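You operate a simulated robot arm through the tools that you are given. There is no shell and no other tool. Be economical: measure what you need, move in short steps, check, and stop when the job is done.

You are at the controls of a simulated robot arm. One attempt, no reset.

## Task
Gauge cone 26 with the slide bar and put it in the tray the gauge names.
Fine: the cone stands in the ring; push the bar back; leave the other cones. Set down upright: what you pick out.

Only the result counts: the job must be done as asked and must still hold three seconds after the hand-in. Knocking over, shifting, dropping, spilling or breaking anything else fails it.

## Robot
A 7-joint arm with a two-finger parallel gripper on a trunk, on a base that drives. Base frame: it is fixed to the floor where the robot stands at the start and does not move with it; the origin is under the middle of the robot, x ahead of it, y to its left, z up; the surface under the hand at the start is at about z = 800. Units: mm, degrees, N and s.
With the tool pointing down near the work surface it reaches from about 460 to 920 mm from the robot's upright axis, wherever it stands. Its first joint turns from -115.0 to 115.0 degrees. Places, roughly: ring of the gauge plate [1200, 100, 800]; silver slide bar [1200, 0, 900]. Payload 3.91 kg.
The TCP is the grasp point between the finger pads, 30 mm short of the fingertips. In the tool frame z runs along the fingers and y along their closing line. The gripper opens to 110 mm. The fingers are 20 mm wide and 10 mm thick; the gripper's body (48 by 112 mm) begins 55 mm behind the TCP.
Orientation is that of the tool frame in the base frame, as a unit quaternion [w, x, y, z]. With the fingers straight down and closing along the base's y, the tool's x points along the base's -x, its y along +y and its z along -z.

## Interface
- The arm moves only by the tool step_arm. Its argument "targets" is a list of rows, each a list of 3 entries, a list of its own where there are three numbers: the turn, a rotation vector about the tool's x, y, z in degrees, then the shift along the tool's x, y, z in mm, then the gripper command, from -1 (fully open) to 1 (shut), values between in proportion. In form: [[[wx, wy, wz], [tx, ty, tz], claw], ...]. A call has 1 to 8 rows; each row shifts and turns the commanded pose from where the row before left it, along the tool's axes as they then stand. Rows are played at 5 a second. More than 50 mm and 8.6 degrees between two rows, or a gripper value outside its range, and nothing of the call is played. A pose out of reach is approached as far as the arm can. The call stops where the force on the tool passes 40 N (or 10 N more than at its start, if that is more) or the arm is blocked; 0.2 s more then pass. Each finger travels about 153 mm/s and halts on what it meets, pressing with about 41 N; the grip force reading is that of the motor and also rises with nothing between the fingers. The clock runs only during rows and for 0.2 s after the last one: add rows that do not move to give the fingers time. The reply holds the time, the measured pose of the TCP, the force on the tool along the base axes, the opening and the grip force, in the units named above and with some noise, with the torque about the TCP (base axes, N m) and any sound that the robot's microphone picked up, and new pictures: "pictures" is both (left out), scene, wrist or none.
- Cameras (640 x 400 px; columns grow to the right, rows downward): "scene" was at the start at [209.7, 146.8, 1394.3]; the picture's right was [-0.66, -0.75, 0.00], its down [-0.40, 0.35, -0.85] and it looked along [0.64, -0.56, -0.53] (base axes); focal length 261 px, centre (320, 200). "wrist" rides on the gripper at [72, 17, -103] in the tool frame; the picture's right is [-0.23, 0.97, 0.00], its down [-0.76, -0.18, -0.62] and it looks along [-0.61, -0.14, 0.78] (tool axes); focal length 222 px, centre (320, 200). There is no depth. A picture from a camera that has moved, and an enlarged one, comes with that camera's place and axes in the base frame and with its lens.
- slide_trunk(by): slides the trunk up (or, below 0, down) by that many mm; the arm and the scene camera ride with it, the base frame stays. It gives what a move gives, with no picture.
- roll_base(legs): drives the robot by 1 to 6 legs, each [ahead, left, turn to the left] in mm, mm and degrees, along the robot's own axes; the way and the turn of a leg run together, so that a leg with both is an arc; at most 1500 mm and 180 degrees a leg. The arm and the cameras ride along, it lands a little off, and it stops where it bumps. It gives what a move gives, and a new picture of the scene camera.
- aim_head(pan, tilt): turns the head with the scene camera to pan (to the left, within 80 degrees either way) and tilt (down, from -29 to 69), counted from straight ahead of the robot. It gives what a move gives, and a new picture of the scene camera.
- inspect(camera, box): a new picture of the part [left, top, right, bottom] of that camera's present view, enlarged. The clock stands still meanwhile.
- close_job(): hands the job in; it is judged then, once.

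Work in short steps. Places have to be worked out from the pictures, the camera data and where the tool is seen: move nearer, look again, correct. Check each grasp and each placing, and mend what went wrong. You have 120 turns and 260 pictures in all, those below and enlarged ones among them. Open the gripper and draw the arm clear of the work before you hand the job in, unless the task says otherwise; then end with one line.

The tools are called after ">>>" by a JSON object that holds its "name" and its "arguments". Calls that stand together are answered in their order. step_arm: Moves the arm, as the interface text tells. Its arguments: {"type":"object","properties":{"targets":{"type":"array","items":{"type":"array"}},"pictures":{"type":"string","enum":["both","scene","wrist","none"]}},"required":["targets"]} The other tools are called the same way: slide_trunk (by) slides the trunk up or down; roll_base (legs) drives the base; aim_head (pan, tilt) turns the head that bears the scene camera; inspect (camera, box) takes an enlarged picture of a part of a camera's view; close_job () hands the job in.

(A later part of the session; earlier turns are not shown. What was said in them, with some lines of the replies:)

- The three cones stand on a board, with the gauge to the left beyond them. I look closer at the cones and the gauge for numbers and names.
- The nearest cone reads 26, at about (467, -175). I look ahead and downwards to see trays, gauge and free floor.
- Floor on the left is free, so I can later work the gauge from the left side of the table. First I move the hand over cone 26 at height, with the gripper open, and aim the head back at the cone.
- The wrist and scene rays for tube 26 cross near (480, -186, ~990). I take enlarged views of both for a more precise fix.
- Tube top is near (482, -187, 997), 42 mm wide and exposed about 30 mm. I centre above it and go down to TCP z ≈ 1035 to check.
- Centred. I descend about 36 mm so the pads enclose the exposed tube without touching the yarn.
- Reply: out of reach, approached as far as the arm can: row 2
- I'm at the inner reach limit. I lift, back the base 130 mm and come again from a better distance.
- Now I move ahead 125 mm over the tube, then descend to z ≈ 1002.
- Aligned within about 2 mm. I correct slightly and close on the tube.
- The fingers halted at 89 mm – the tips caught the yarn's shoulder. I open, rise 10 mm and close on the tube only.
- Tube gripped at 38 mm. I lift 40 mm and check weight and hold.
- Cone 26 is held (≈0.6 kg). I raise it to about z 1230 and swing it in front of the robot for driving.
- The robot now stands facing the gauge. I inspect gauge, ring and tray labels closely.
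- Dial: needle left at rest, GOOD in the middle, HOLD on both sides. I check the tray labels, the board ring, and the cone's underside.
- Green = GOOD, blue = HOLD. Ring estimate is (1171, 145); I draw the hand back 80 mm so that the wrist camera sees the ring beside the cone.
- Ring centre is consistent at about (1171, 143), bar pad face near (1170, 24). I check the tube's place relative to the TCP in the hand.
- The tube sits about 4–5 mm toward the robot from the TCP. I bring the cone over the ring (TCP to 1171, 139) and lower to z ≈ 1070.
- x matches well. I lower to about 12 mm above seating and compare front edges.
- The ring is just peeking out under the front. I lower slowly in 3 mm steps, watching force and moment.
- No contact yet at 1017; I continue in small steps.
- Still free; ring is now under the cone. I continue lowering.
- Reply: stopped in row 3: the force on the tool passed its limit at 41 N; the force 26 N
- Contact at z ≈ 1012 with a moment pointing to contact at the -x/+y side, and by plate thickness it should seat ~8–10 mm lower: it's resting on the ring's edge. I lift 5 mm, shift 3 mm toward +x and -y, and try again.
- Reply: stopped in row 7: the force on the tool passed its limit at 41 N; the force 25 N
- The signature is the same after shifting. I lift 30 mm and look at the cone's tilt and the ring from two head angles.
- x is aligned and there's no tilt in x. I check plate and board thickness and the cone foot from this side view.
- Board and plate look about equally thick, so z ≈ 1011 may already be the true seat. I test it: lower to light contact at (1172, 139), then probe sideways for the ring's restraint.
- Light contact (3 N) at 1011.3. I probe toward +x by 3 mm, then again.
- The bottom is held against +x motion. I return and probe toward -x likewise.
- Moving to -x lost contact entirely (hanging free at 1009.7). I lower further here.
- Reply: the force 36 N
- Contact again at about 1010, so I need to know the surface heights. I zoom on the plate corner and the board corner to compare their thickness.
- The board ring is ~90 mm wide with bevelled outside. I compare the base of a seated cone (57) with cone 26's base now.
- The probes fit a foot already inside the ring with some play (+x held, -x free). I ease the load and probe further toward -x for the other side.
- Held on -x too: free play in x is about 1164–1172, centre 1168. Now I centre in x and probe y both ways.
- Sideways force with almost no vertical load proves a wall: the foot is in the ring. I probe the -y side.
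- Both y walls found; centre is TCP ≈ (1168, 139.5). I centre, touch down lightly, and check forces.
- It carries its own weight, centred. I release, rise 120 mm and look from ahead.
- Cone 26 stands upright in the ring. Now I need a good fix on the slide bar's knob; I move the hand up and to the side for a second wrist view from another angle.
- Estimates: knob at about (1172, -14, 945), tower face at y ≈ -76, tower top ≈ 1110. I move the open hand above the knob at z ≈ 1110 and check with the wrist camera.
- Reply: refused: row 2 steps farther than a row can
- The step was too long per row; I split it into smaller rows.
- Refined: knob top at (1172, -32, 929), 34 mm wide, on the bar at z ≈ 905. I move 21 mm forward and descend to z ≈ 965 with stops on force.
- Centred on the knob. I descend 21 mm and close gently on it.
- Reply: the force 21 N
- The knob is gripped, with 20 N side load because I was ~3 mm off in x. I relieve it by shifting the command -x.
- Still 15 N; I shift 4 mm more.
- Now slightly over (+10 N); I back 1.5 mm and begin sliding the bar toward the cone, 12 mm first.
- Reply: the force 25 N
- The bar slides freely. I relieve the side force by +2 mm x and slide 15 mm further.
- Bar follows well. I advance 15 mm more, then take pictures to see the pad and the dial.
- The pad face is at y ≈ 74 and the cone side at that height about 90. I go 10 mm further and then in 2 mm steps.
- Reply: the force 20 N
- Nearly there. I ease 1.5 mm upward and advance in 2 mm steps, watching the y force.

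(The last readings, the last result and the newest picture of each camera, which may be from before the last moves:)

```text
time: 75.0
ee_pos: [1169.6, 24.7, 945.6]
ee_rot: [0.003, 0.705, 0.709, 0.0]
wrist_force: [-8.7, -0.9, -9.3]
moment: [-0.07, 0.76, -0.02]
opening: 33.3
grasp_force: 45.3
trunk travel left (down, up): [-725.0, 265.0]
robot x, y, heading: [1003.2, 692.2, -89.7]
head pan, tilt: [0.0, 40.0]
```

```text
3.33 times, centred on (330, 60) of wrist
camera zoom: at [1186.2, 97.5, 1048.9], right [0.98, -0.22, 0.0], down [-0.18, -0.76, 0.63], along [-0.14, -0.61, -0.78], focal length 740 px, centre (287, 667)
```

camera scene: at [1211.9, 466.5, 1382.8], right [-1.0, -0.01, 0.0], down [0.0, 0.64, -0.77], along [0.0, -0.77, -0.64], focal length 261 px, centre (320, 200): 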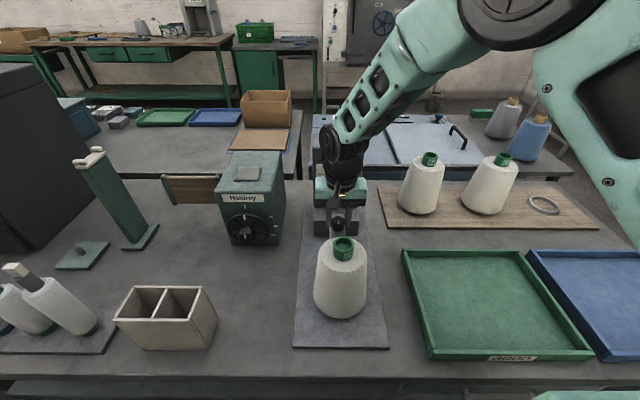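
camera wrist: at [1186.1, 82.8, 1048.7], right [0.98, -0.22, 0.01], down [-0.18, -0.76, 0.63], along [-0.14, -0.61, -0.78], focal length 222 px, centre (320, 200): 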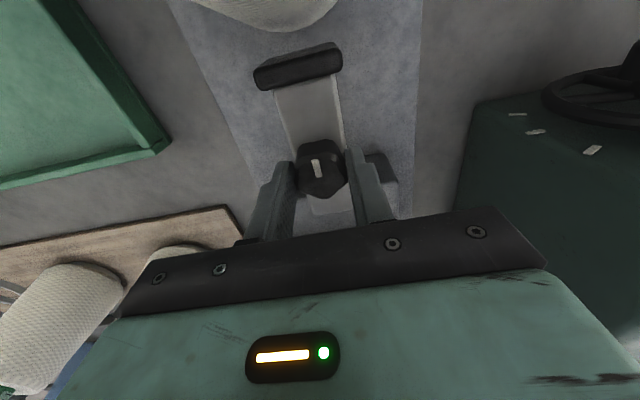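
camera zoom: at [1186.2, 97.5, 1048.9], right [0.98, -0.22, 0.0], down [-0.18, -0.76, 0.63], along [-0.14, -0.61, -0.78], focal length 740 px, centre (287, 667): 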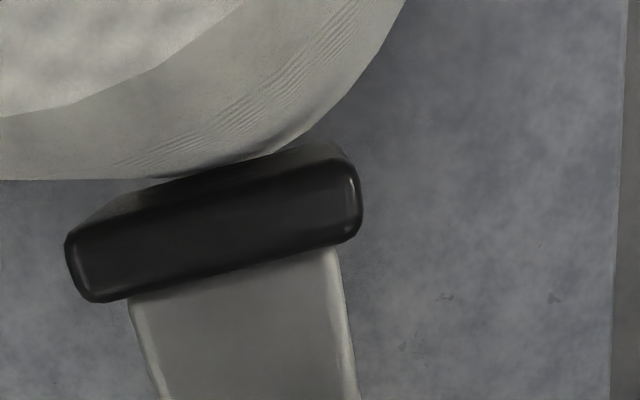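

No contact force yet. I continue in 2 mm steps.

>>> {"name": "step_arm", "arguments": {"targets": [[[0, 0, 0], [2, 0, 0.5], 0.6], [[0, 0, 0], [0, 0, 0], 0.6], [[0, 0, 0], [0, 0, 0], 0.6]], "pictures": "none"}}

>>> {"name": "step_arm", "arguments": {"targets": [[[0, 0, 0], [2, 0, 0], 0.6], [[0, 0, 0], [0, 0, 0], 0.6], [[0, 0, 0], [0, 0, 0], 0.6]], "pictures": "none"}}

>>> {"name": "inspect", "arguments": {"camera": "wrist", "box": [240, 0, 420, 120]}}

>>> {"name": "inspect", "arguments": {"camera": "scene", "box": [300, 150, 380, 270]}}

```text
time: 75.8
ee_pos: [1170.4, 26.9, 943.5]
ee_rot: [0.004, 0.706, 0.709, -0.001]
wrist_force: [-12.8, -0.1, -9.5]
moment: [0.27, 0.87, -0.1]
opening: 33.5
grasp_force: 44.8
trunk travel left (down, up): [-725.0, 265.0]
robot x, y, heading: [1004.6, 688.7, -89.7]
head pan, tilt: [0.0, 40.0]
```

```text
time: 76.6
ee_pos: [1169.3, 28.5, 944.5]
ee_rot: [0.004, 0.705, 0.71, -0.001]
wrist_force: [-13.7, -1.3, -10.6]
moment: [-0.22, 0.86, -0.06]
opening: 33.4
grasp_force: 45.5
trunk travel left (down, up): [-725.0, 265.0]
robot x, y, heading: [1005.2, 692.4, -89.9]
head pan, tilt: [0.0, 40.0]
```

```text
3.33 times, centred on (330, 60) of wrist
camera zoom: at [1186.1, 101.1, 1048.8], right [0.98, -0.22, 0.01], down [-0.18, -0.76, 0.63], along [-0.13, -0.61, -0.78], focal length 740 px, centre (287, 667)
```

zoom: 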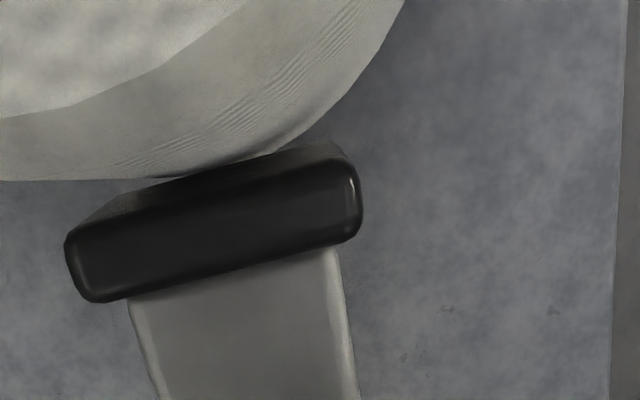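

```text
3.33 times, centred on (340, 210) of scene
camera zoom: at [1211.6, 465.5, 1382.5], right [-1.0, -0.01, 0.0], down [0.0, 0.64, -0.77], along [0.0, -0.77, -0.64], focal length 870 px, centre (253, 167)
```

zoom: 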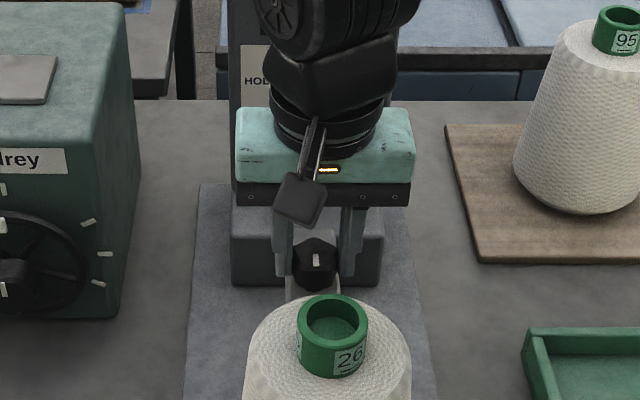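

The cone now moves with the pad: the pad touched at TCP y ≈ 25 and the cone has slid slightly in its ring. I stop here, relieve the side load, release the knob and rise to read the gauge.

>>> {"name": "step_arm", "arguments": {"targets": [[[0, 0, 0], [0, -2, 0], 0.6], [[0, 0, 0], [0, 0, 0], 0.0], [[0, 0, 0], [0, 0, 0], -0.3], [[0, 0, 0], [0, 0, 0], -0.3], [[0, 0, 0], [0, 0, -25], -0.3], [[0, 0, 0], [0, 0, -45], -0.3], [[0, 0, 0], [0, 0, -50], -0.3], [[0, 0, 0], [0, 0, -50], -0.3]]}}

>>> {"name": "inspect", "arguments": {"camera": "scene", "box": [280, 100, 400, 330]}}

>>> {"name": "inspect", "arguments": {"camera": "wrist", "box": [220, 0, 430, 240]}}

```text
time: 78.4
ee_pos: [1168.1, 28.5, 1114.5]
ee_rot: [0.003, 0.705, 0.709, -0.001]
wrist_force: [0.6, -1.0, -0.4]
moment: [0.04, 0.02, -0.04]
opening: 71.2
grasp_force: 0.0
trunk travel left (down, up): [-725.0, 265.0]
robot x, y, heading: [1004.2, 690.9, -89.5]
head pan, tilt: [0.0, 40.0]
camera scene: at [1212.3, 465.6, 1382.4], right [-1.0, -0.01, 0.0], down [0.0, 0.64, -0.77], along [0.0, -0.77, -0.64], focal length 261 px, centre (320, 200)
camera wrist: at [1184.0, 102.1, 1218.4], right [0.98, -0.22, 0.01], down [-0.18, -0.76, 0.63], along [-0.13, -0.61, -0.78], focal length 222 px, centre (320, 200)
```

scene: 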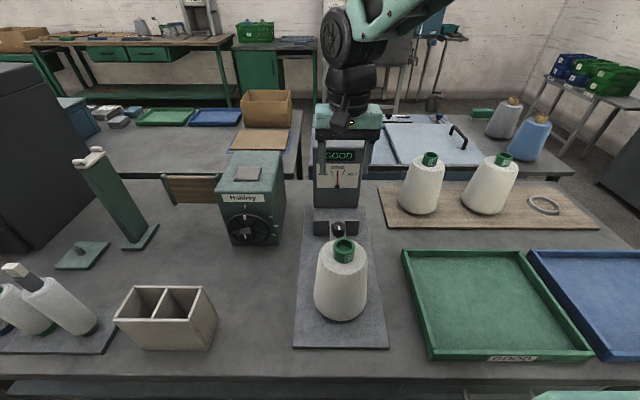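
wrist: 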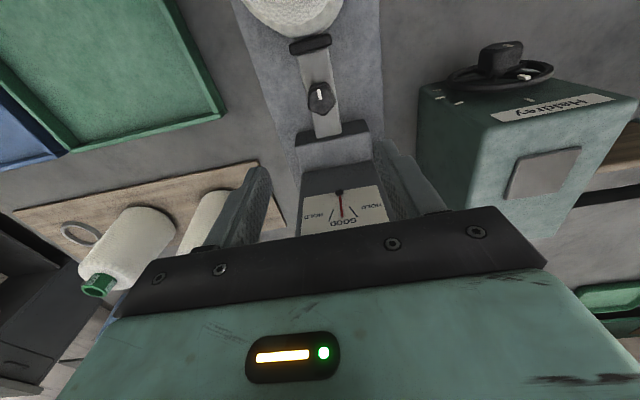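

```text
1.74 times, centred on (340, 215) of scene
camera zoom: at [1212.3, 465.6, 1382.4], right [-1.0, -0.01, 0.0], down [0.0, 0.64, -0.77], along [0.0, -0.77, -0.64], focal length 454 px, centre (285, 174)
```

zoom: 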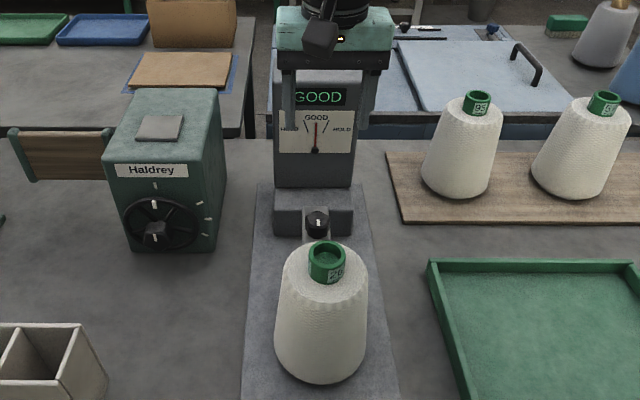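

```text
1.67 times, centred on (325, 120) of wrist
camera zoom: at [1184.0, 102.1, 1218.4], right [0.98, -0.22, 0.01], down [-0.18, -0.76, 0.63], along [-0.13, -0.61, -0.78], focal length 370 px, centre (312, 333)
```

zoom: 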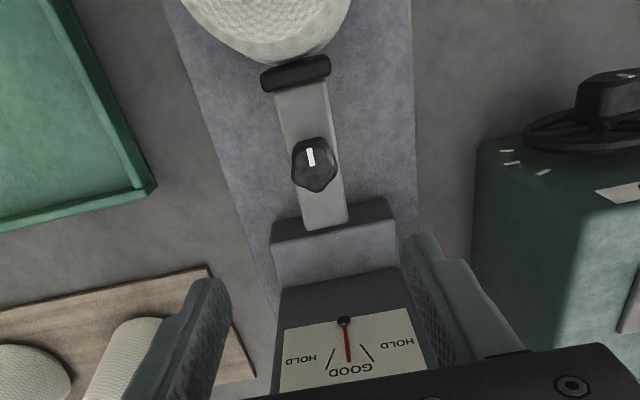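

The gauge shows GOOD with the needle centred. As the cone had slid ~3 mm, I check robustness: regrip the knob, draw the bar back 4 mm, and look at the dial again.

>>> {"name": "step_arm", "arguments": {"targets": [[[0, 0, 0], [0, 1.5, 50], -0.3], [[0, 0, 0], [0, 0, 50], -0.3], [[0, 0, 0], [0, 0, 45], -0.3], [[0, 0, 0], [0, 0, 25], -0.3], [[0, 0, 0], [0, 0, 0], 0.2], [[0, 0, 0], [0, 0, 0], 0.5], [[0, 0, 0], [0, 0, 0], 0.5]], "pictures": "none"}}

>>> {"name": "step_arm", "arguments": {"targets": [[[0, 0, 0], [-2, 0, 0], 0.5], [[0, 0, 0], [-2, 0, 0], 0.5], [[0, 0, 0], [0, 0, 0], 0.5], [[0, 0, 0], [0, 0, 0], -0.3], [[0, 0, 0], [0, 0, 0], -0.3], [[0, 0, 0], [0, 0, -30], -0.3], [[0, 0, 0], [0, 0, -50], -0.3], [[0, 0, 0], [0, 0, -50], -0.3]], "pictures": "none"}}

>>> {"name": "step_arm", "arguments": {"targets": [[[0, 0, 0], [0, 0, -40], -0.3], [[0, 0, 0], [0, 0, 0], -0.3]], "pictures": "none"}}

>>> {"name": "inspect", "arguments": {"camera": "scene", "box": [290, 130, 390, 260]}}

```text
time: 80.0
ee_pos: [1170.3, 27.2, 943.7]
ee_rot: [0.006, 0.705, 0.71, -0.001]
wrist_force: [2.3, -0.1, -2.9]
moment: [-0.51, 0.38, 0.05]
opening: 33.3
grasp_force: 45.0
trunk travel left (down, up): [-725.0, 265.0]
robot x, y, heading: [1005.3, 690.9, -89.9]
head pan, tilt: [0.0, 40.0]
```

```text
time: 81.8
ee_pos: [1169.1, 26.1, 1075.0]
ee_rot: [0.003, 0.705, 0.709, -0.002]
wrist_force: [-0.1, 0.0, -0.5]
moment: [0.02, -0.01, 0.04]
opening: 71.4
grasp_force: 0.1
trunk travel left (down, up): [-725.0, 265.0]
robot x, y, heading: [1006.0, 691.1, -89.8]
head pan, tilt: [0.0, 40.0]
```

```text
time: 82.4
ee_pos: [1170.5, 25.8, 1114.3]
ee_rot: [0.004, 0.705, 0.709, -0.001]
wrist_force: [0.0, -0.1, 0.7]
moment: [0.0, 0.02, -0.01]
opening: 71.3
grasp_force: 0.1
trunk travel left (down, up): [-725.0, 265.0]
robot x, y, heading: [1004.0, 694.3, -89.9]
head pan, tilt: [0.0, 40.0]
```

```text
3.08 times, centred on (340, 195) of scene
camera zoom: at [1212.2, 465.9, 1382.5], right [-1.0, -0.01, 0.0], down [0.0, 0.64, -0.77], along [0.0, -0.77, -0.64], focal length 803 px, centre (258, 215)
```

zoom: 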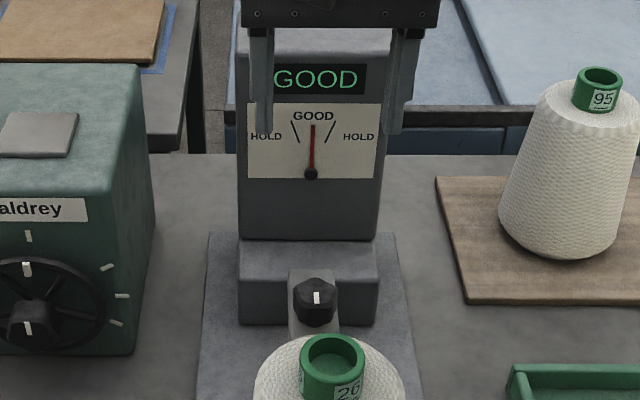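

Still GOOD, needle centred – the verdict is clear: green tray. I regrip the knob and slide the bar back to its start (TCP y ≈ -32).

>>> {"name": "step_arm", "arguments": {"targets": [[[0, 0, 0], [0, 0, 50], -0.3], [[0, 0, 0], [0, 0, 50], -0.3], [[0, 0, 0], [0, 0, 45], -0.3], [[0, 0, 0], [0, 0, 25], -0.3], [[0, 0, 0], [0, 0, 0], 0.2], [[0, 0, 0], [0, 0, 0], 0.5], [[0, 0, 0], [0, 0, 0], 0.5]], "pictures": "none"}}

>>> {"name": "step_arm", "arguments": {"targets": [[[0, 0, 0], [-8, 0, 0], 0.5], [[0, 0, 0], [-8, 0, 0], 0.5], [[0, 0, 0], [-8, 0, 0], 0.5], [[0, 0, 0], [-8, 0, 0], 0.5], [[0, 0, 0], [0, 0, 0], 0.5]], "pictures": "none"}}

```text
time: 84.0
ee_pos: [1169.5, 23.6, 945.2]
ee_rot: [0.005, 0.705, 0.709, -0.001]
wrist_force: [-7.7, -0.4, 0.2]
moment: [-0.29, 0.71, 0.0]
opening: 33.4
grasp_force: 45.5
trunk travel left (down, up): [-725.0, 265.0]
robot x, y, heading: [1003.0, 692.6, -89.8]
head pan, tilt: [0.0, 40.0]
```

```text
time: 85.2
ee_pos: [1169.3, -8.2, 945.7]
ee_rot: [0.003, 0.705, 0.71, -0.001]
wrist_force: [-8.3, -0.1, -4.4]
moment: [-0.01, 0.69, 0.1]
opening: 33.5
grasp_force: 45.3
trunk travel left (down, up): [-725.0, 265.0]
robot x, y, heading: [1006.2, 689.1, -89.7]
head pan, tilt: [0.0, 40.0]
```

>>> {"name": "step_arm", "arguments": {"targets": [[[0, 0, 0], [-8, -1, 0], 0.5], [[0, 0, 0], [-8, 0, 0], 0.5], [[0, 0, 0], [-5, 0, 0], 0.5], [[0, 0, 0], [-2, 0, 0], 0.5], [[0, 0, 0], [0, 0, 0], 0.5]], "pictures": "none"}}

>>> {"name": "step_arm", "arguments": {"targets": [[[0, 0, 0], [-2, 0, 0], 0.5], [[0, 0, 0], [-2, 0, 0], 0.5], [[0, 0, 0], [0, 0, 0], 0.5]], "pictures": "none"}}

```text
time: 86.4
ee_pos: [1168.4, -31.8, 944.4]
ee_rot: [0.005, 0.705, 0.71, -0.001]
wrist_force: [-4.0, 1.5, -10.2]
moment: [0.07, 0.6, 0.03]
opening: 33.5
grasp_force: 45.0
trunk travel left (down, up): [-725.0, 265.0]
robot x, y, heading: [1004.7, 689.7, -89.9]
head pan, tilt: [0.0, 40.0]
```

```text
time: 87.2
ee_pos: [1169.8, -32.1, 944.9]
ee_rot: [0.003, 0.705, 0.709, 0.0]
wrist_force: [-4.4, 12.3, -10.3]
moment: [0.29, 0.67, 0.16]
opening: 33.2
grasp_force: 45.0
trunk travel left (down, up): [-725.0, 265.0]
robot x, y, heading: [1009.7, 691.1, -89.7]
head pan, tilt: [0.0, 40.0]
```

The bar meets its back stop (12 N at y = -32). I release, rise and look at the cone.

>>> {"name": "step_arm", "arguments": {"targets": [[[0, 0, 0], [1.5, 0, 0], 0.5], [[0, 0, 0], [0, 0, 0], -0.3], [[0, 0, 0], [0, 0, 0], -0.3], [[0, 0, 0], [0, 0, -30], -0.3], [[0, 0, 0], [0, 0, -50], -0.3], [[0, 0, 0], [0, 0, -50], -0.3], [[0, 0, 0], [0, 0, -50], -0.3], [[0, 0, 0], [40, 0, 0], -0.3]], "pictures": "none"}}

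>>> {"name": "step_arm", "arguments": {"targets": [[[0, 0, 0], [45, 0, 0], -0.6], [[0, 0, 0], [45, 0, 0], -0.8], [[0, 0, 0], [40, 0, 0], -0.8], [[0, 0, 0], [0, 0, 0], -0.8]]}}

>>> {"name": "inspect", "arguments": {"camera": "wrist", "box": [240, 50, 400, 210]}}

>>> {"name": "inspect", "arguments": {"camera": "scene", "box": [280, 140, 400, 330]}}

```text
time: 89.0
ee_pos: [1167.1, 6.3, 1124.8]
ee_rot: [0.005, 0.705, 0.709, 0.0]
wrist_force: [0.5, -0.1, 0.3]
moment: [0.03, -0.02, 0.0]
opening: 71.4
grasp_force: 0.1
trunk travel left (down, up): [-725.0, 265.0]
robot x, y, heading: [1008.6, 693.9, -89.6]
head pan, tilt: [0.0, 40.0]
```

```text
time: 90.0
ee_pos: [1167.3, 136.7, 1123.1]
ee_rot: [0.005, 0.705, 0.709, -0.001]
wrist_force: [0.9, -0.7, -0.3]
moment: [0.01, 0.04, -0.01]
opening: 99.0
grasp_force: 0.1
trunk travel left (down, up): [-725.0, 265.0]
robot x, y, heading: [1004.7, 690.4, -89.5]
head pan, tilt: [0.0, 40.0]
camera scene: at [1212.2, 465.8, 1382.5], right [-1.0, -0.01, 0.0], down [0.0, 0.64, -0.77], along [0.0, -0.77, -0.64], focal length 261 px, centre (320, 200)
camera wrist: at [1183.9, 210.3, 1226.9], right [0.98, -0.22, 0.01], down [-0.18, -0.76, 0.63], along [-0.13, -0.61, -0.78], focal length 222 px, centre (320, 200)
```

scene: 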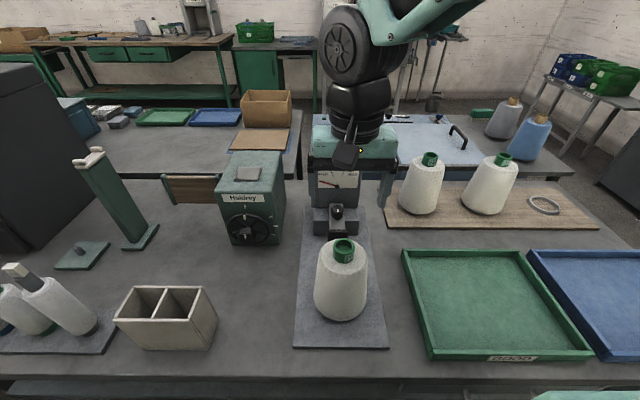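
wrist: 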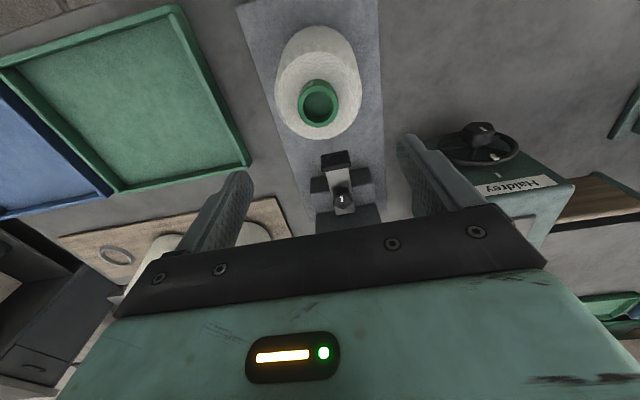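

```text
2.50 times, centred on (320, 130) of wrist
camera zoom: at [1183.9, 210.3, 1226.9], right [0.98, -0.22, 0.01], down [-0.18, -0.76, 0.63], along [-0.13, -0.61, -0.78], focal length 555 px, centre (320, 375)
```

zoom: 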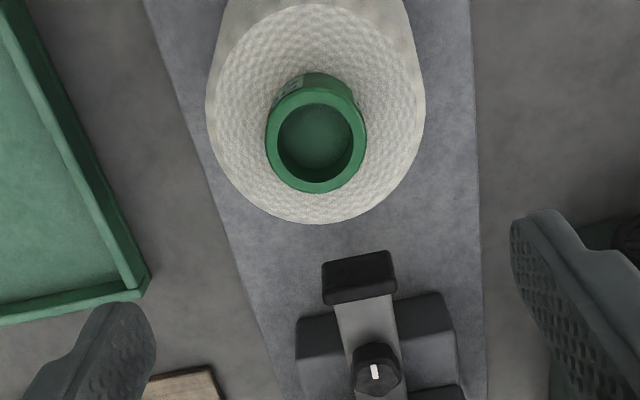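

```text
2.11 times, centred on (340, 235) of scene
camera zoom: at [1212.2, 465.8, 1382.5], right [-1.0, -0.01, 0.0], down [0.0, 0.64, -0.77], along [0.0, -0.77, -0.64], focal length 550 px, centre (278, 126)
```

zoom: 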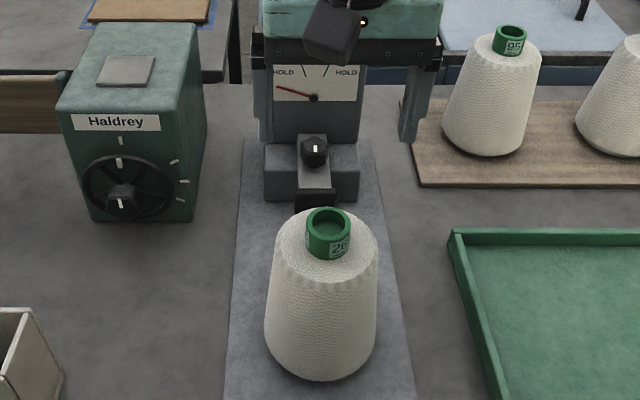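

Bar is back, needle at rest, cone upright with its tube near y ≈ 147. I shift 9 mm toward it and descend to z ≈ 1012 for the tube grip.

>>> {"name": "step_arm", "arguments": {"targets": [[[0, 0, 0], [9, 0, 20], -0.8], [[0, 0, 0], [0, 0, 40], -0.8], [[0, 0, 0], [0, 0, 30], -0.8], [[0, 0, 0], [0, 0, 20], -0.8], [[0, 0, 0], [0, 0, 0], -0.8]]}}

>>> {"name": "inspect", "arguments": {"camera": "scene", "box": [280, 180, 400, 330]}}

```text
time: 91.2
ee_pos: [1168.8, 147.0, 1014.2]
ee_rot: [0.005, 0.705, 0.71, -0.001]
wrist_force: [0.0, -1.0, -0.4]
moment: [0.01, 0.02, -0.02]
opening: 99.2
grasp_force: 0.1
trunk travel left (down, up): [-725.0, 265.0]
robot x, y, heading: [1007.5, 689.1, -89.5]
head pan, tilt: [0.0, 40.0]
camera scene: at [1212.1, 466.0, 1382.5], right [-1.0, -0.01, 0.0], down [0.0, 0.64, -0.77], along [0.0, -0.77, -0.64], focal length 261 px, centre (320, 200)
camera wrist: at [1184.7, 220.2, 1117.9], right [0.98, -0.22, 0.01], down [-0.18, -0.76, 0.63], along [-0.13, -0.61, -0.78], focal length 222 px, centre (320, 200)
```

scene: 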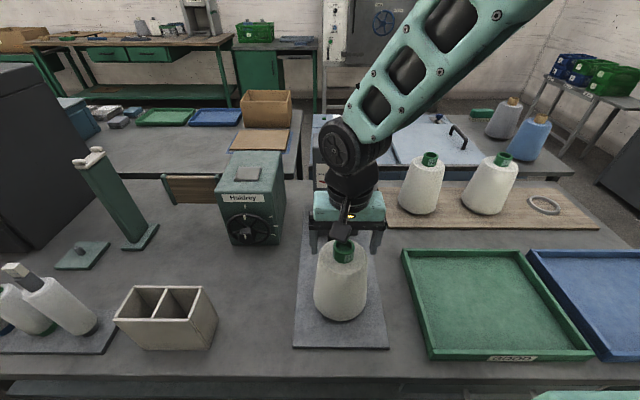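
wrist: 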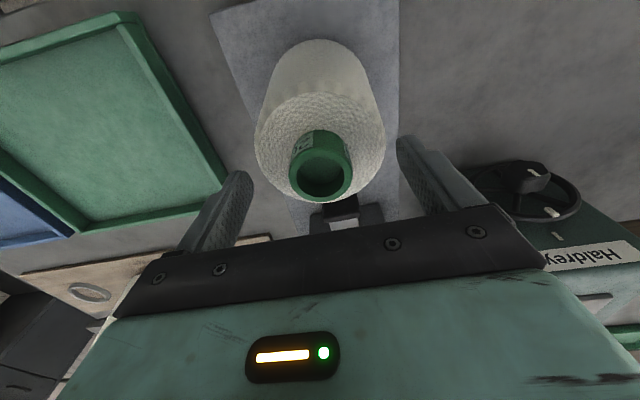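

```text
2.67 times, centred on (340, 255) of scene
camera zoom: at [1212.1, 466.0, 1382.5], right [-1.0, -0.01, 0.0], down [0.0, 0.64, -0.77], along [0.0, -0.77, -0.64], focal length 696 px, centre (267, 53)
```

zoom: 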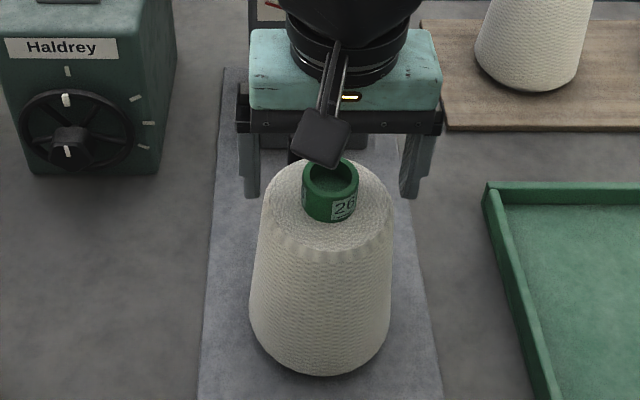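

Two views give slightly different y for the tube (135–143); I zoom the wrist view to settle it before closing.

>>> {"name": "inspect", "arguments": {"camera": "wrist", "box": [260, 110, 380, 220]}}

>>> {"name": "inspect", "arguments": {"camera": "scene", "box": [315, 225, 375, 275]}}

```text
3.64 times, centred on (320, 165) of wrist
camera zoom: at [1184.7, 220.2, 1117.9], right [0.98, -0.22, 0.01], down [-0.18, -0.76, 0.63], along [-0.13, -0.61, -0.78], focal length 808 px, centre (320, 327)
```

zoom: 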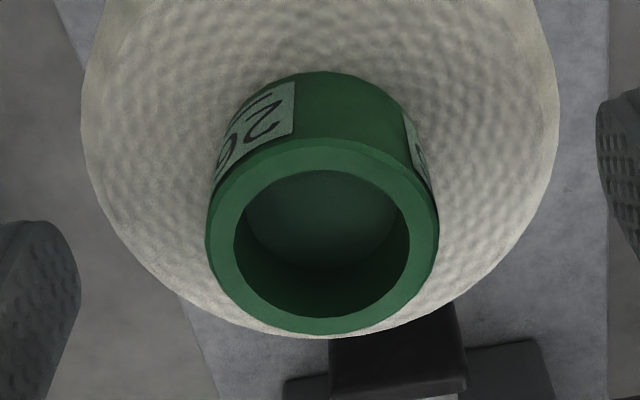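

```text
8.00 times, centred on (345, 250) of scene
camera zoom: at [1212.1, 466.0, 1382.5], right [-1.0, -0.01, 0.0], down [0.0, 0.64, -0.77], along [0.0, -0.77, -0.64], focal length 2088 px, centre (120, -200)
```

zoom: 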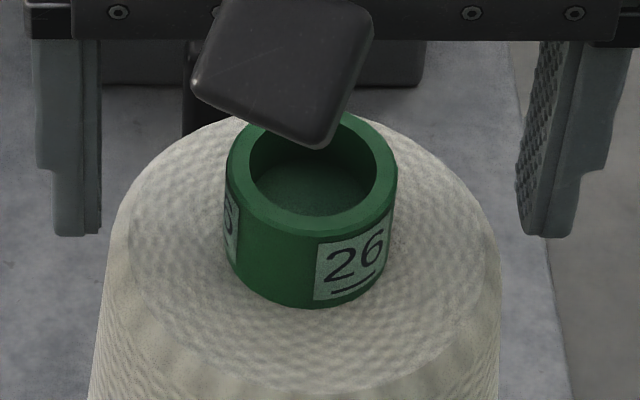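

Estimates average y ≈ 144. I shift 3 mm back, lower 3 mm and close on the tube.

>>> {"name": "step_arm", "arguments": {"targets": [[[0, 0, 0], [-3, 0, 3], -0.8], [[0, 0, 0], [0, 0, 0], 0.1], [[0, 0, 0], [0, 0, 0], 0.5], [[0, 0, 0], [0, 0, 0], 1], [[0, 0, 0], [0, 0, 0], 1]]}}

>>> {"name": "inspect", "arguments": {"camera": "scene", "box": [300, 200, 390, 290]}}

```text
time: 92.4
ee_pos: [1168.6, 143.9, 1009.7]
ee_rot: [0.003, 0.705, 0.709, -0.001]
wrist_force: [-0.7, -0.8, -0.4]
moment: [-0.14, 0.18, 0.02]
opening: 37.7
grasp_force: 41.1
trunk travel left (down, up): [-725.0, 265.0]
robot x, y, heading: [1005.8, 690.7, -89.6]
head pan, tilt: [0.0, 40.0]
camera scene: at [1212.2, 465.9, 1382.5], right [-1.0, -0.01, 0.0], down [0.0, 0.64, -0.77], along [0.0, -0.77, -0.64], focal length 261 px, centre (320, 200)
camera wrist: at [1184.5, 216.8, 1114.9], right [0.98, -0.22, 0.01], down [-0.18, -0.76, 0.63], along [-0.13, -0.61, -0.78], focal length 222 px, centre (320, 200)
```

scene: 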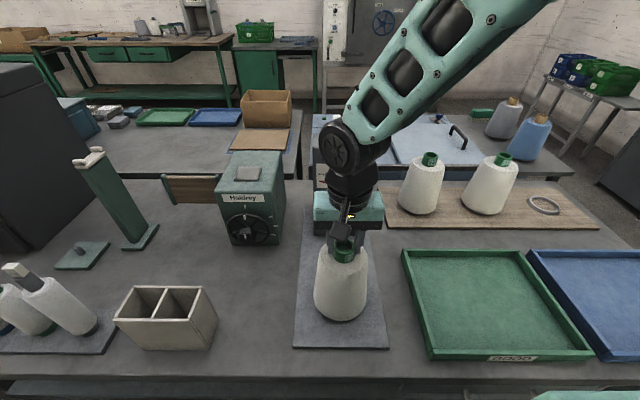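
wrist: 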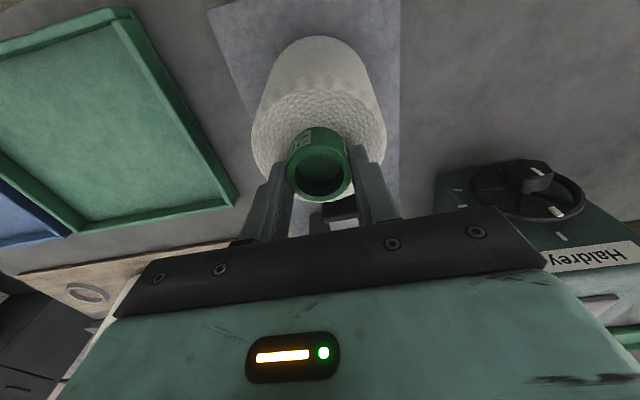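

```text
4.44 times, centred on (345, 245) of scene
camera zoom: at [1212.2, 465.9, 1382.5], right [-1.0, -0.01, 0.0], down [0.0, 0.64, -0.77], along [0.0, -0.77, -0.64], focal length 1160 px, centre (209, 0)
```

zoom: 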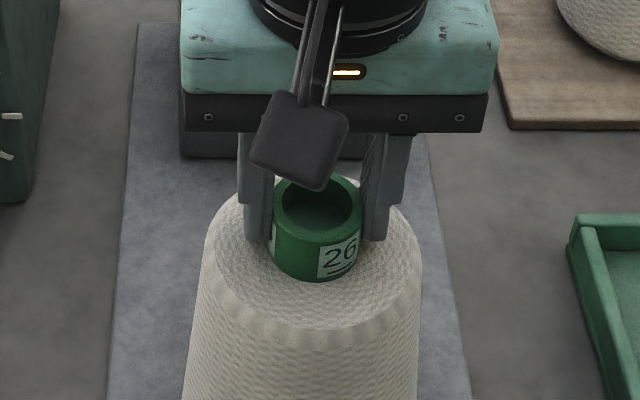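

Gripped at 37.7 mm. I lift straight out of the ring by 100 mm and check.

>>> {"name": "step_arm", "arguments": {"targets": [[[0, 0, 0], [0, 0, -10], 1], [[0, 0, 0], [0, 0, -20], 1], [[0, 0, 0], [0, 0, -35], 1], [[0, 0, 0], [0, 0, -35], 1], [[0, 0, 0], [0, 0, 0], 1]], "pictures": "scene"}}

```text
time: 93.6
ee_pos: [1167.9, 142.7, 1111.1]
ee_rot: [0.004, 0.705, 0.71, -0.002]
wrist_force: [0.7, -0.4, -5.5]
moment: [-0.02, -0.01, -0.01]
opening: 37.7
grasp_force: 40.7
trunk travel left (down, up): [-725.0, 265.0]
robot x, y, heading: [1008.3, 690.0, -89.6]
head pan, tilt: [0.0, 40.0]
camera scene: at [1212.2, 465.8, 1382.5], right [-1.0, -0.01, 0.0], down [0.0, 0.64, -0.77], along [0.0, -0.77, -0.64], focal length 261 px, centre (320, 200)
```

scene: 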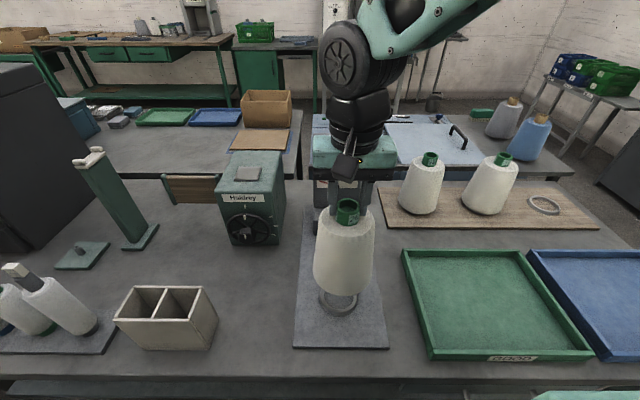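

Lifted free. Tray centre ≈ (836, 137); I move 330 mm along -x at this height.

>>> {"name": "step_arm", "arguments": {"targets": [[[0, 0, 0], [0, -47, 0], 1], [[0, 0, 0], [0, -47, 0], 1], [[0, 0, 0], [0, -47, 0], 1], [[0, 0, 0], [0, -47, 0], 1], [[0, 0, 0], [0, -47, 0], 1], [[0, 0, 0], [0, -47, 0], 1], [[0, 0, 0], [0, -47, 0], 1], [[0, 0, 0], [0, 0, 0], 1]], "pictures": "none"}}

>>> {"name": "aim_head", "arguments": {"pan": -40, "tilt": 40}}

```text
time: 95.4
ee_pos: [837.9, 140.7, 1111.0]
ee_rot: [0.004, 0.705, 0.709, -0.001]
wrist_force: [0.0, 0.6, -4.2]
moment: [0.0, -0.01, 0.0]
opening: 37.8
grasp_force: 41.1
trunk travel left (down, up): [-725.0, 265.0]
robot x, y, heading: [1005.5, 692.6, -89.7]
head pan, tilt: [0.0, 40.0]
```

```text
time: 96.4
ee_pos: [839.9, 141.1, 1109.8]
ee_rot: [0.005, 0.705, 0.709, 0.0]
wrist_force: [0.3, 0.3, -5.4]
moment: [-0.04, 0.06, 0.01]
opening: 37.8
grasp_force: 41.2
trunk travel left (down, up): [-725.0, 265.0]
robot x, y, heading: [1008.5, 686.1, -89.4]
head pan, tilt: [-40.0, 40.0]
camera scene: at [1157.4, 485.3, 1382.5], right [-0.77, 0.64, 0.0], down [0.41, 0.5, -0.77], along [-0.49, -0.59, -0.64], focal length 261 px, centre (320, 200)
```

scene: 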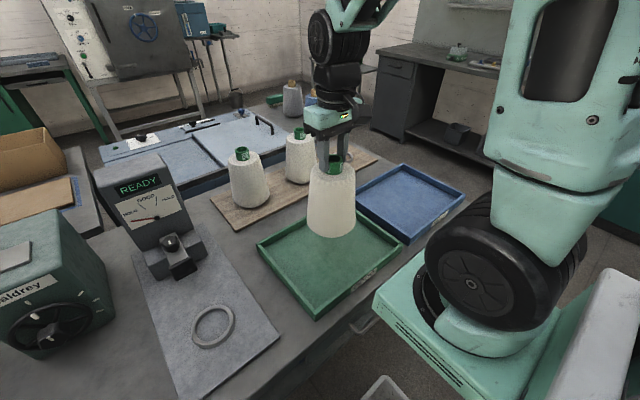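

Over the green tray, gauge back at READY. I lower to ~1024, then slowly to contact.

>>> {"name": "step_arm", "arguments": {"targets": [[[0, 0, 0], [0, 0, 40], 1], [[0, 0, 0], [0, 0, 30], 1], [[0, 0, 0], [0, 0, 15], 1], [[0, 0, 0], [0, 0, 0], 1]], "pictures": "scene"}}

>>> {"name": "step_arm", "arguments": {"targets": [[[0, 0, 0], [0, 0, 3], 1], [[0, 0, 0], [0, 0, 3], 1], [[0, 0, 0], [0, 0, 3], 1], [[0, 0, 0], [0, 0, 0], 1]], "pictures": "none"}}

```text
time: 97.4
ee_pos: [838.9, 141.4, 1025.3]
ee_rot: [0.003, 0.705, 0.71, -0.001]
wrist_force: [0.6, 0.4, -4.8]
moment: [-0.02, -0.02, -0.02]
opening: 37.9
grasp_force: 40.5
trunk travel left (down, up): [-725.0, 265.0]
robot x, y, heading: [1006.3, 687.1, -89.7]
head pan, tilt: [-40.0, 40.0]
camera scene: at [1157.3, 485.4, 1382.5], right [-0.77, 0.64, 0.0], down [0.41, 0.49, -0.77], along [-0.49, -0.59, -0.64], focal length 261 px, centre (320, 200)
```

scene: 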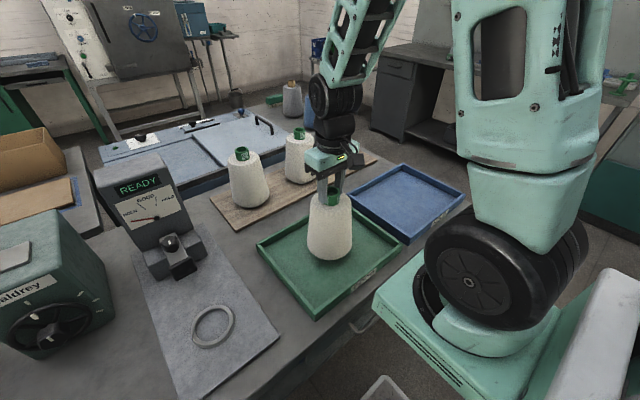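

```text
time: 98.4
ee_pos: [840.2, 141.3, 1016.4]
ee_rot: [0.005, 0.705, 0.709, 0.0]
wrist_force: [-0.5, 0.1, -4.8]
moment: [0.0, 0.04, 0.0]
opening: 38.1
grasp_force: 41.2
trunk travel left (down, up): [-725.0, 265.0]
robot x, y, heading: [1004.7, 691.7, -89.6]
head pan, tilt: [-40.0, 40.0]
```

No contact yet; I keep lowering by 2 mm steps.

>>> {"name": "step_arm", "arguments": {"targets": [[[0, 0, 0], [0, 0, 2], 1], [[0, 0, 0], [0, 0, 2], 1], [[0, 0, 0], [0, 0, 0], 1]], "pictures": "none"}}

>>> {"name": "step_arm", "arguments": {"targets": [[[0, 0, 0], [0, 0, 1.5], 1], [[0, 0, 0], [0, 0, 0], 1], [[0, 0, 0], [0, 0, 0], 1]], "pictures": "none"}}

>>> {"name": "step_arm", "arguments": {"targets": [[[0, 0, 0], [0, 0, 1.5], 1], [[0, 0, 0], [0, 0, 0], 1], [[0, 0, 0], [0, 0, 0], 1]], "pictures": "none"}}

```text
time: 99.2
ee_pos: [838.0, 140.8, 1011.2]
ee_rot: [0.004, 0.705, 0.709, -0.001]
wrist_force: [0.0, -0.1, -4.6]
moment: [-0.01, -0.02, 0.0]
opening: 37.8
grasp_force: 41.1
trunk travel left (down, up): [-725.0, 265.0]
robot x, y, heading: [1003.8, 691.5, -89.7]
head pan, tilt: [-40.0, 40.0]
```

```text
time: 100.0
ee_pos: [838.4, 140.5, 1009.8]
ee_rot: [0.004, 0.705, 0.709, -0.001]
wrist_force: [0.5, -0.7, -4.9]
moment: [0.02, -0.03, 0.01]
opening: 37.6
grasp_force: 41.3
trunk travel left (down, up): [-725.0, 265.0]
robot x, y, heading: [1003.3, 690.3, -89.9]
head pan, tilt: [-40.0, 40.0]
```

```text
time: 100.8
ee_pos: [838.7, 140.6, 1008.1]
ee_rot: [0.004, 0.705, 0.709, -0.003]
wrist_force: [0.6, 0.5, 3.3]
moment: [0.21, 0.16, 0.0]
opening: 37.7
grasp_force: 40.0
trunk travel left (down, up): [-725.0, 265.0]
robot x, y, heading: [1005.9, 691.4, -89.8]
head pan, tilt: [-40.0, 40.0]
```

Touched down on the tray floor (8 N). I ease 0.5 mm, release and rise.

>>> {"name": "step_arm", "arguments": {"targets": [[[0, 0, 0], [0, 0, -0.5], 1], [[0, 0, 0], [0, 0, 0], 0.3], [[0, 0, 0], [0, 0, 0], -0.5], [[0, 0, 0], [0, 0, 0], -0.5], [[0, 0, 0], [0, 0, -30], -0.5], [[0, 0, 0], [0, 0, -50], -0.5], [[0, 0, 0], [0, 0, -50], -0.5], [[0, 0, 0], [0, 0, -40], -0.5]]}}

>>> {"name": "inspect", "arguments": {"camera": "scene", "box": [250, 160, 420, 320]}}

>>> {"name": "inspect", "arguments": {"camera": "scene", "box": [80, 140, 290, 390]}}

```text
time: 102.6
ee_pos: [839.9, 143.7, 1179.1]
ee_rot: [0.004, 0.704, 0.71, -0.001]
wrist_force: [-0.6, 0.2, 1.1]
moment: [0.04, 0.02, 0.02]
opening: 82.5
grasp_force: 0.0
trunk travel left (down, up): [-725.0, 265.0]
robot x, y, heading: [1007.1, 689.5, -89.4]
head pan, tilt: [-40.0, 40.0]
camera scene: at [1157.3, 485.2, 1382.4], right [-0.77, 0.64, 0.0], down [0.41, 0.5, -0.77], along [-0.49, -0.59, -0.64], focal length 261 px, centre (320, 200)
camera wrist: at [855.0, 216.3, 1283.5], right [0.98, -0.22, 0.01], down [-0.18, -0.76, 0.63], along [-0.13, -0.61, -0.78], focal length 222 px, centre (320, 200)
```

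scene: 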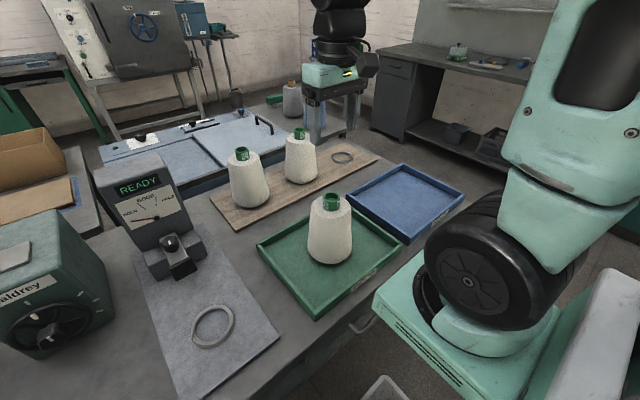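
wrist: 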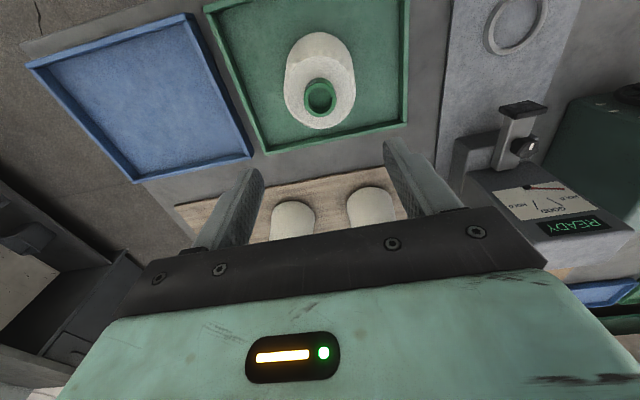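

```text
2.50 times, centred on (335, 240) of scene
camera zoom: at [1157.3, 485.2, 1382.4], right [-0.77, 0.64, 0.0], down [0.41, 0.5, -0.77], along [-0.49, -0.59, -0.64], focal length 653 px, centre (282, 100)
```

zoom: 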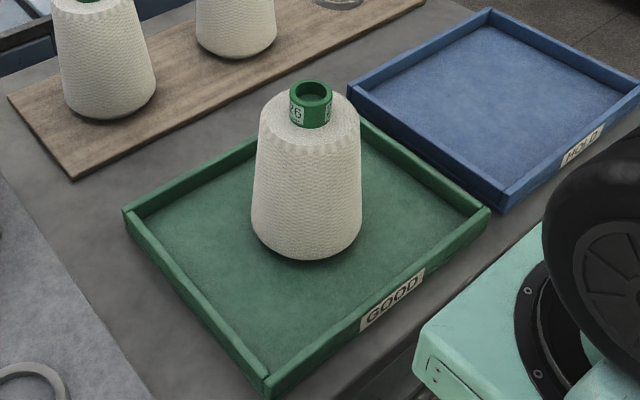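

```text
1.60 times, centred on (185, 265) of scene
camera zoom: at [1157.3, 485.2, 1382.4], right [-0.77, 0.64, 0.0], down [0.41, 0.5, -0.77], along [-0.49, -0.59, -0.64], focal length 418 px, centre (536, 96)
```

zoom: 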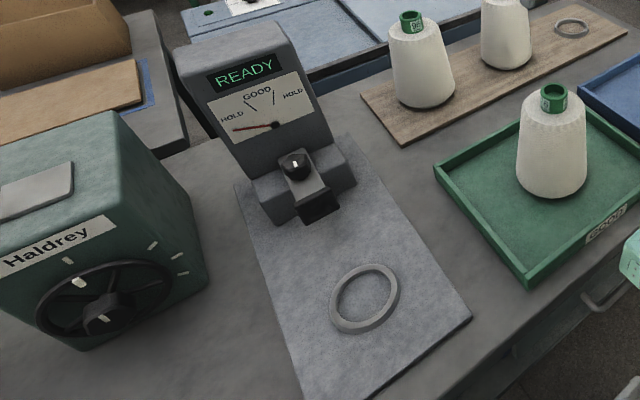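

Cone 26 stands upright in the green GOOD tray, the bar is back, the gauge shows READY and the other cones are untouched. I draw the arm further clear.

>>> {"name": "step_arm", "arguments": {"targets": [[[0, 0, 0], [0, 0, -40], -0.8], [[0, 0, 0], [35, 0, -20], -0.8], [[0, 0, 0], [35, 0, 0], -0.8], [[0, 0, 0], [0, 0, 0], -0.8]], "pictures": "scene"}}

```text
time: 103.6
ee_pos: [838.0, 213.2, 1237.9]
ee_rot: [0.004, 0.705, 0.709, 0.0]
wrist_force: [-0.5, -0.4, -0.2]
moment: [0.0, 0.03, 0.05]
opening: 99.0
grasp_force: 0.1
trunk travel left (down, up): [-725.0, 265.0]
robot x, y, heading: [1006.4, 692.6, -89.7]
head pan, tilt: [-40.0, 40.0]
camera scene: at [1157.4, 485.4, 1382.5], right [-0.77, 0.64, 0.0], down [0.41, 0.49, -0.77], along [-0.49, -0.59, -0.64], focal length 261 px, centre (320, 200)
```

scene: 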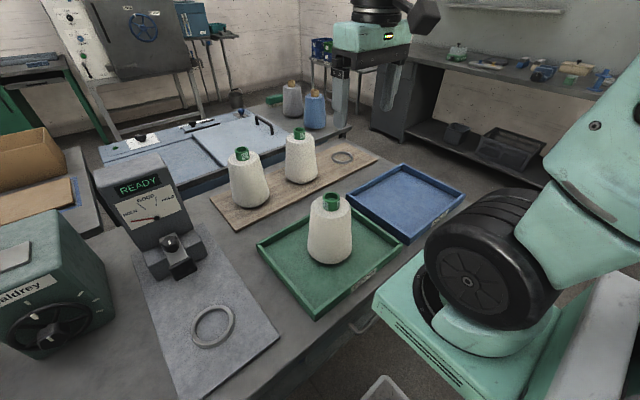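

Everything stands as asked and the arm is clear; I hand the job in.

>>> {"name": "close_job", "arguments": {}}

```text
The job is handed in.
```

Cone 26 gauged GOOD; it stands upright in the green GOOD tray, the slide bar is back at its stop, and cones 57 and 95 were left alone.
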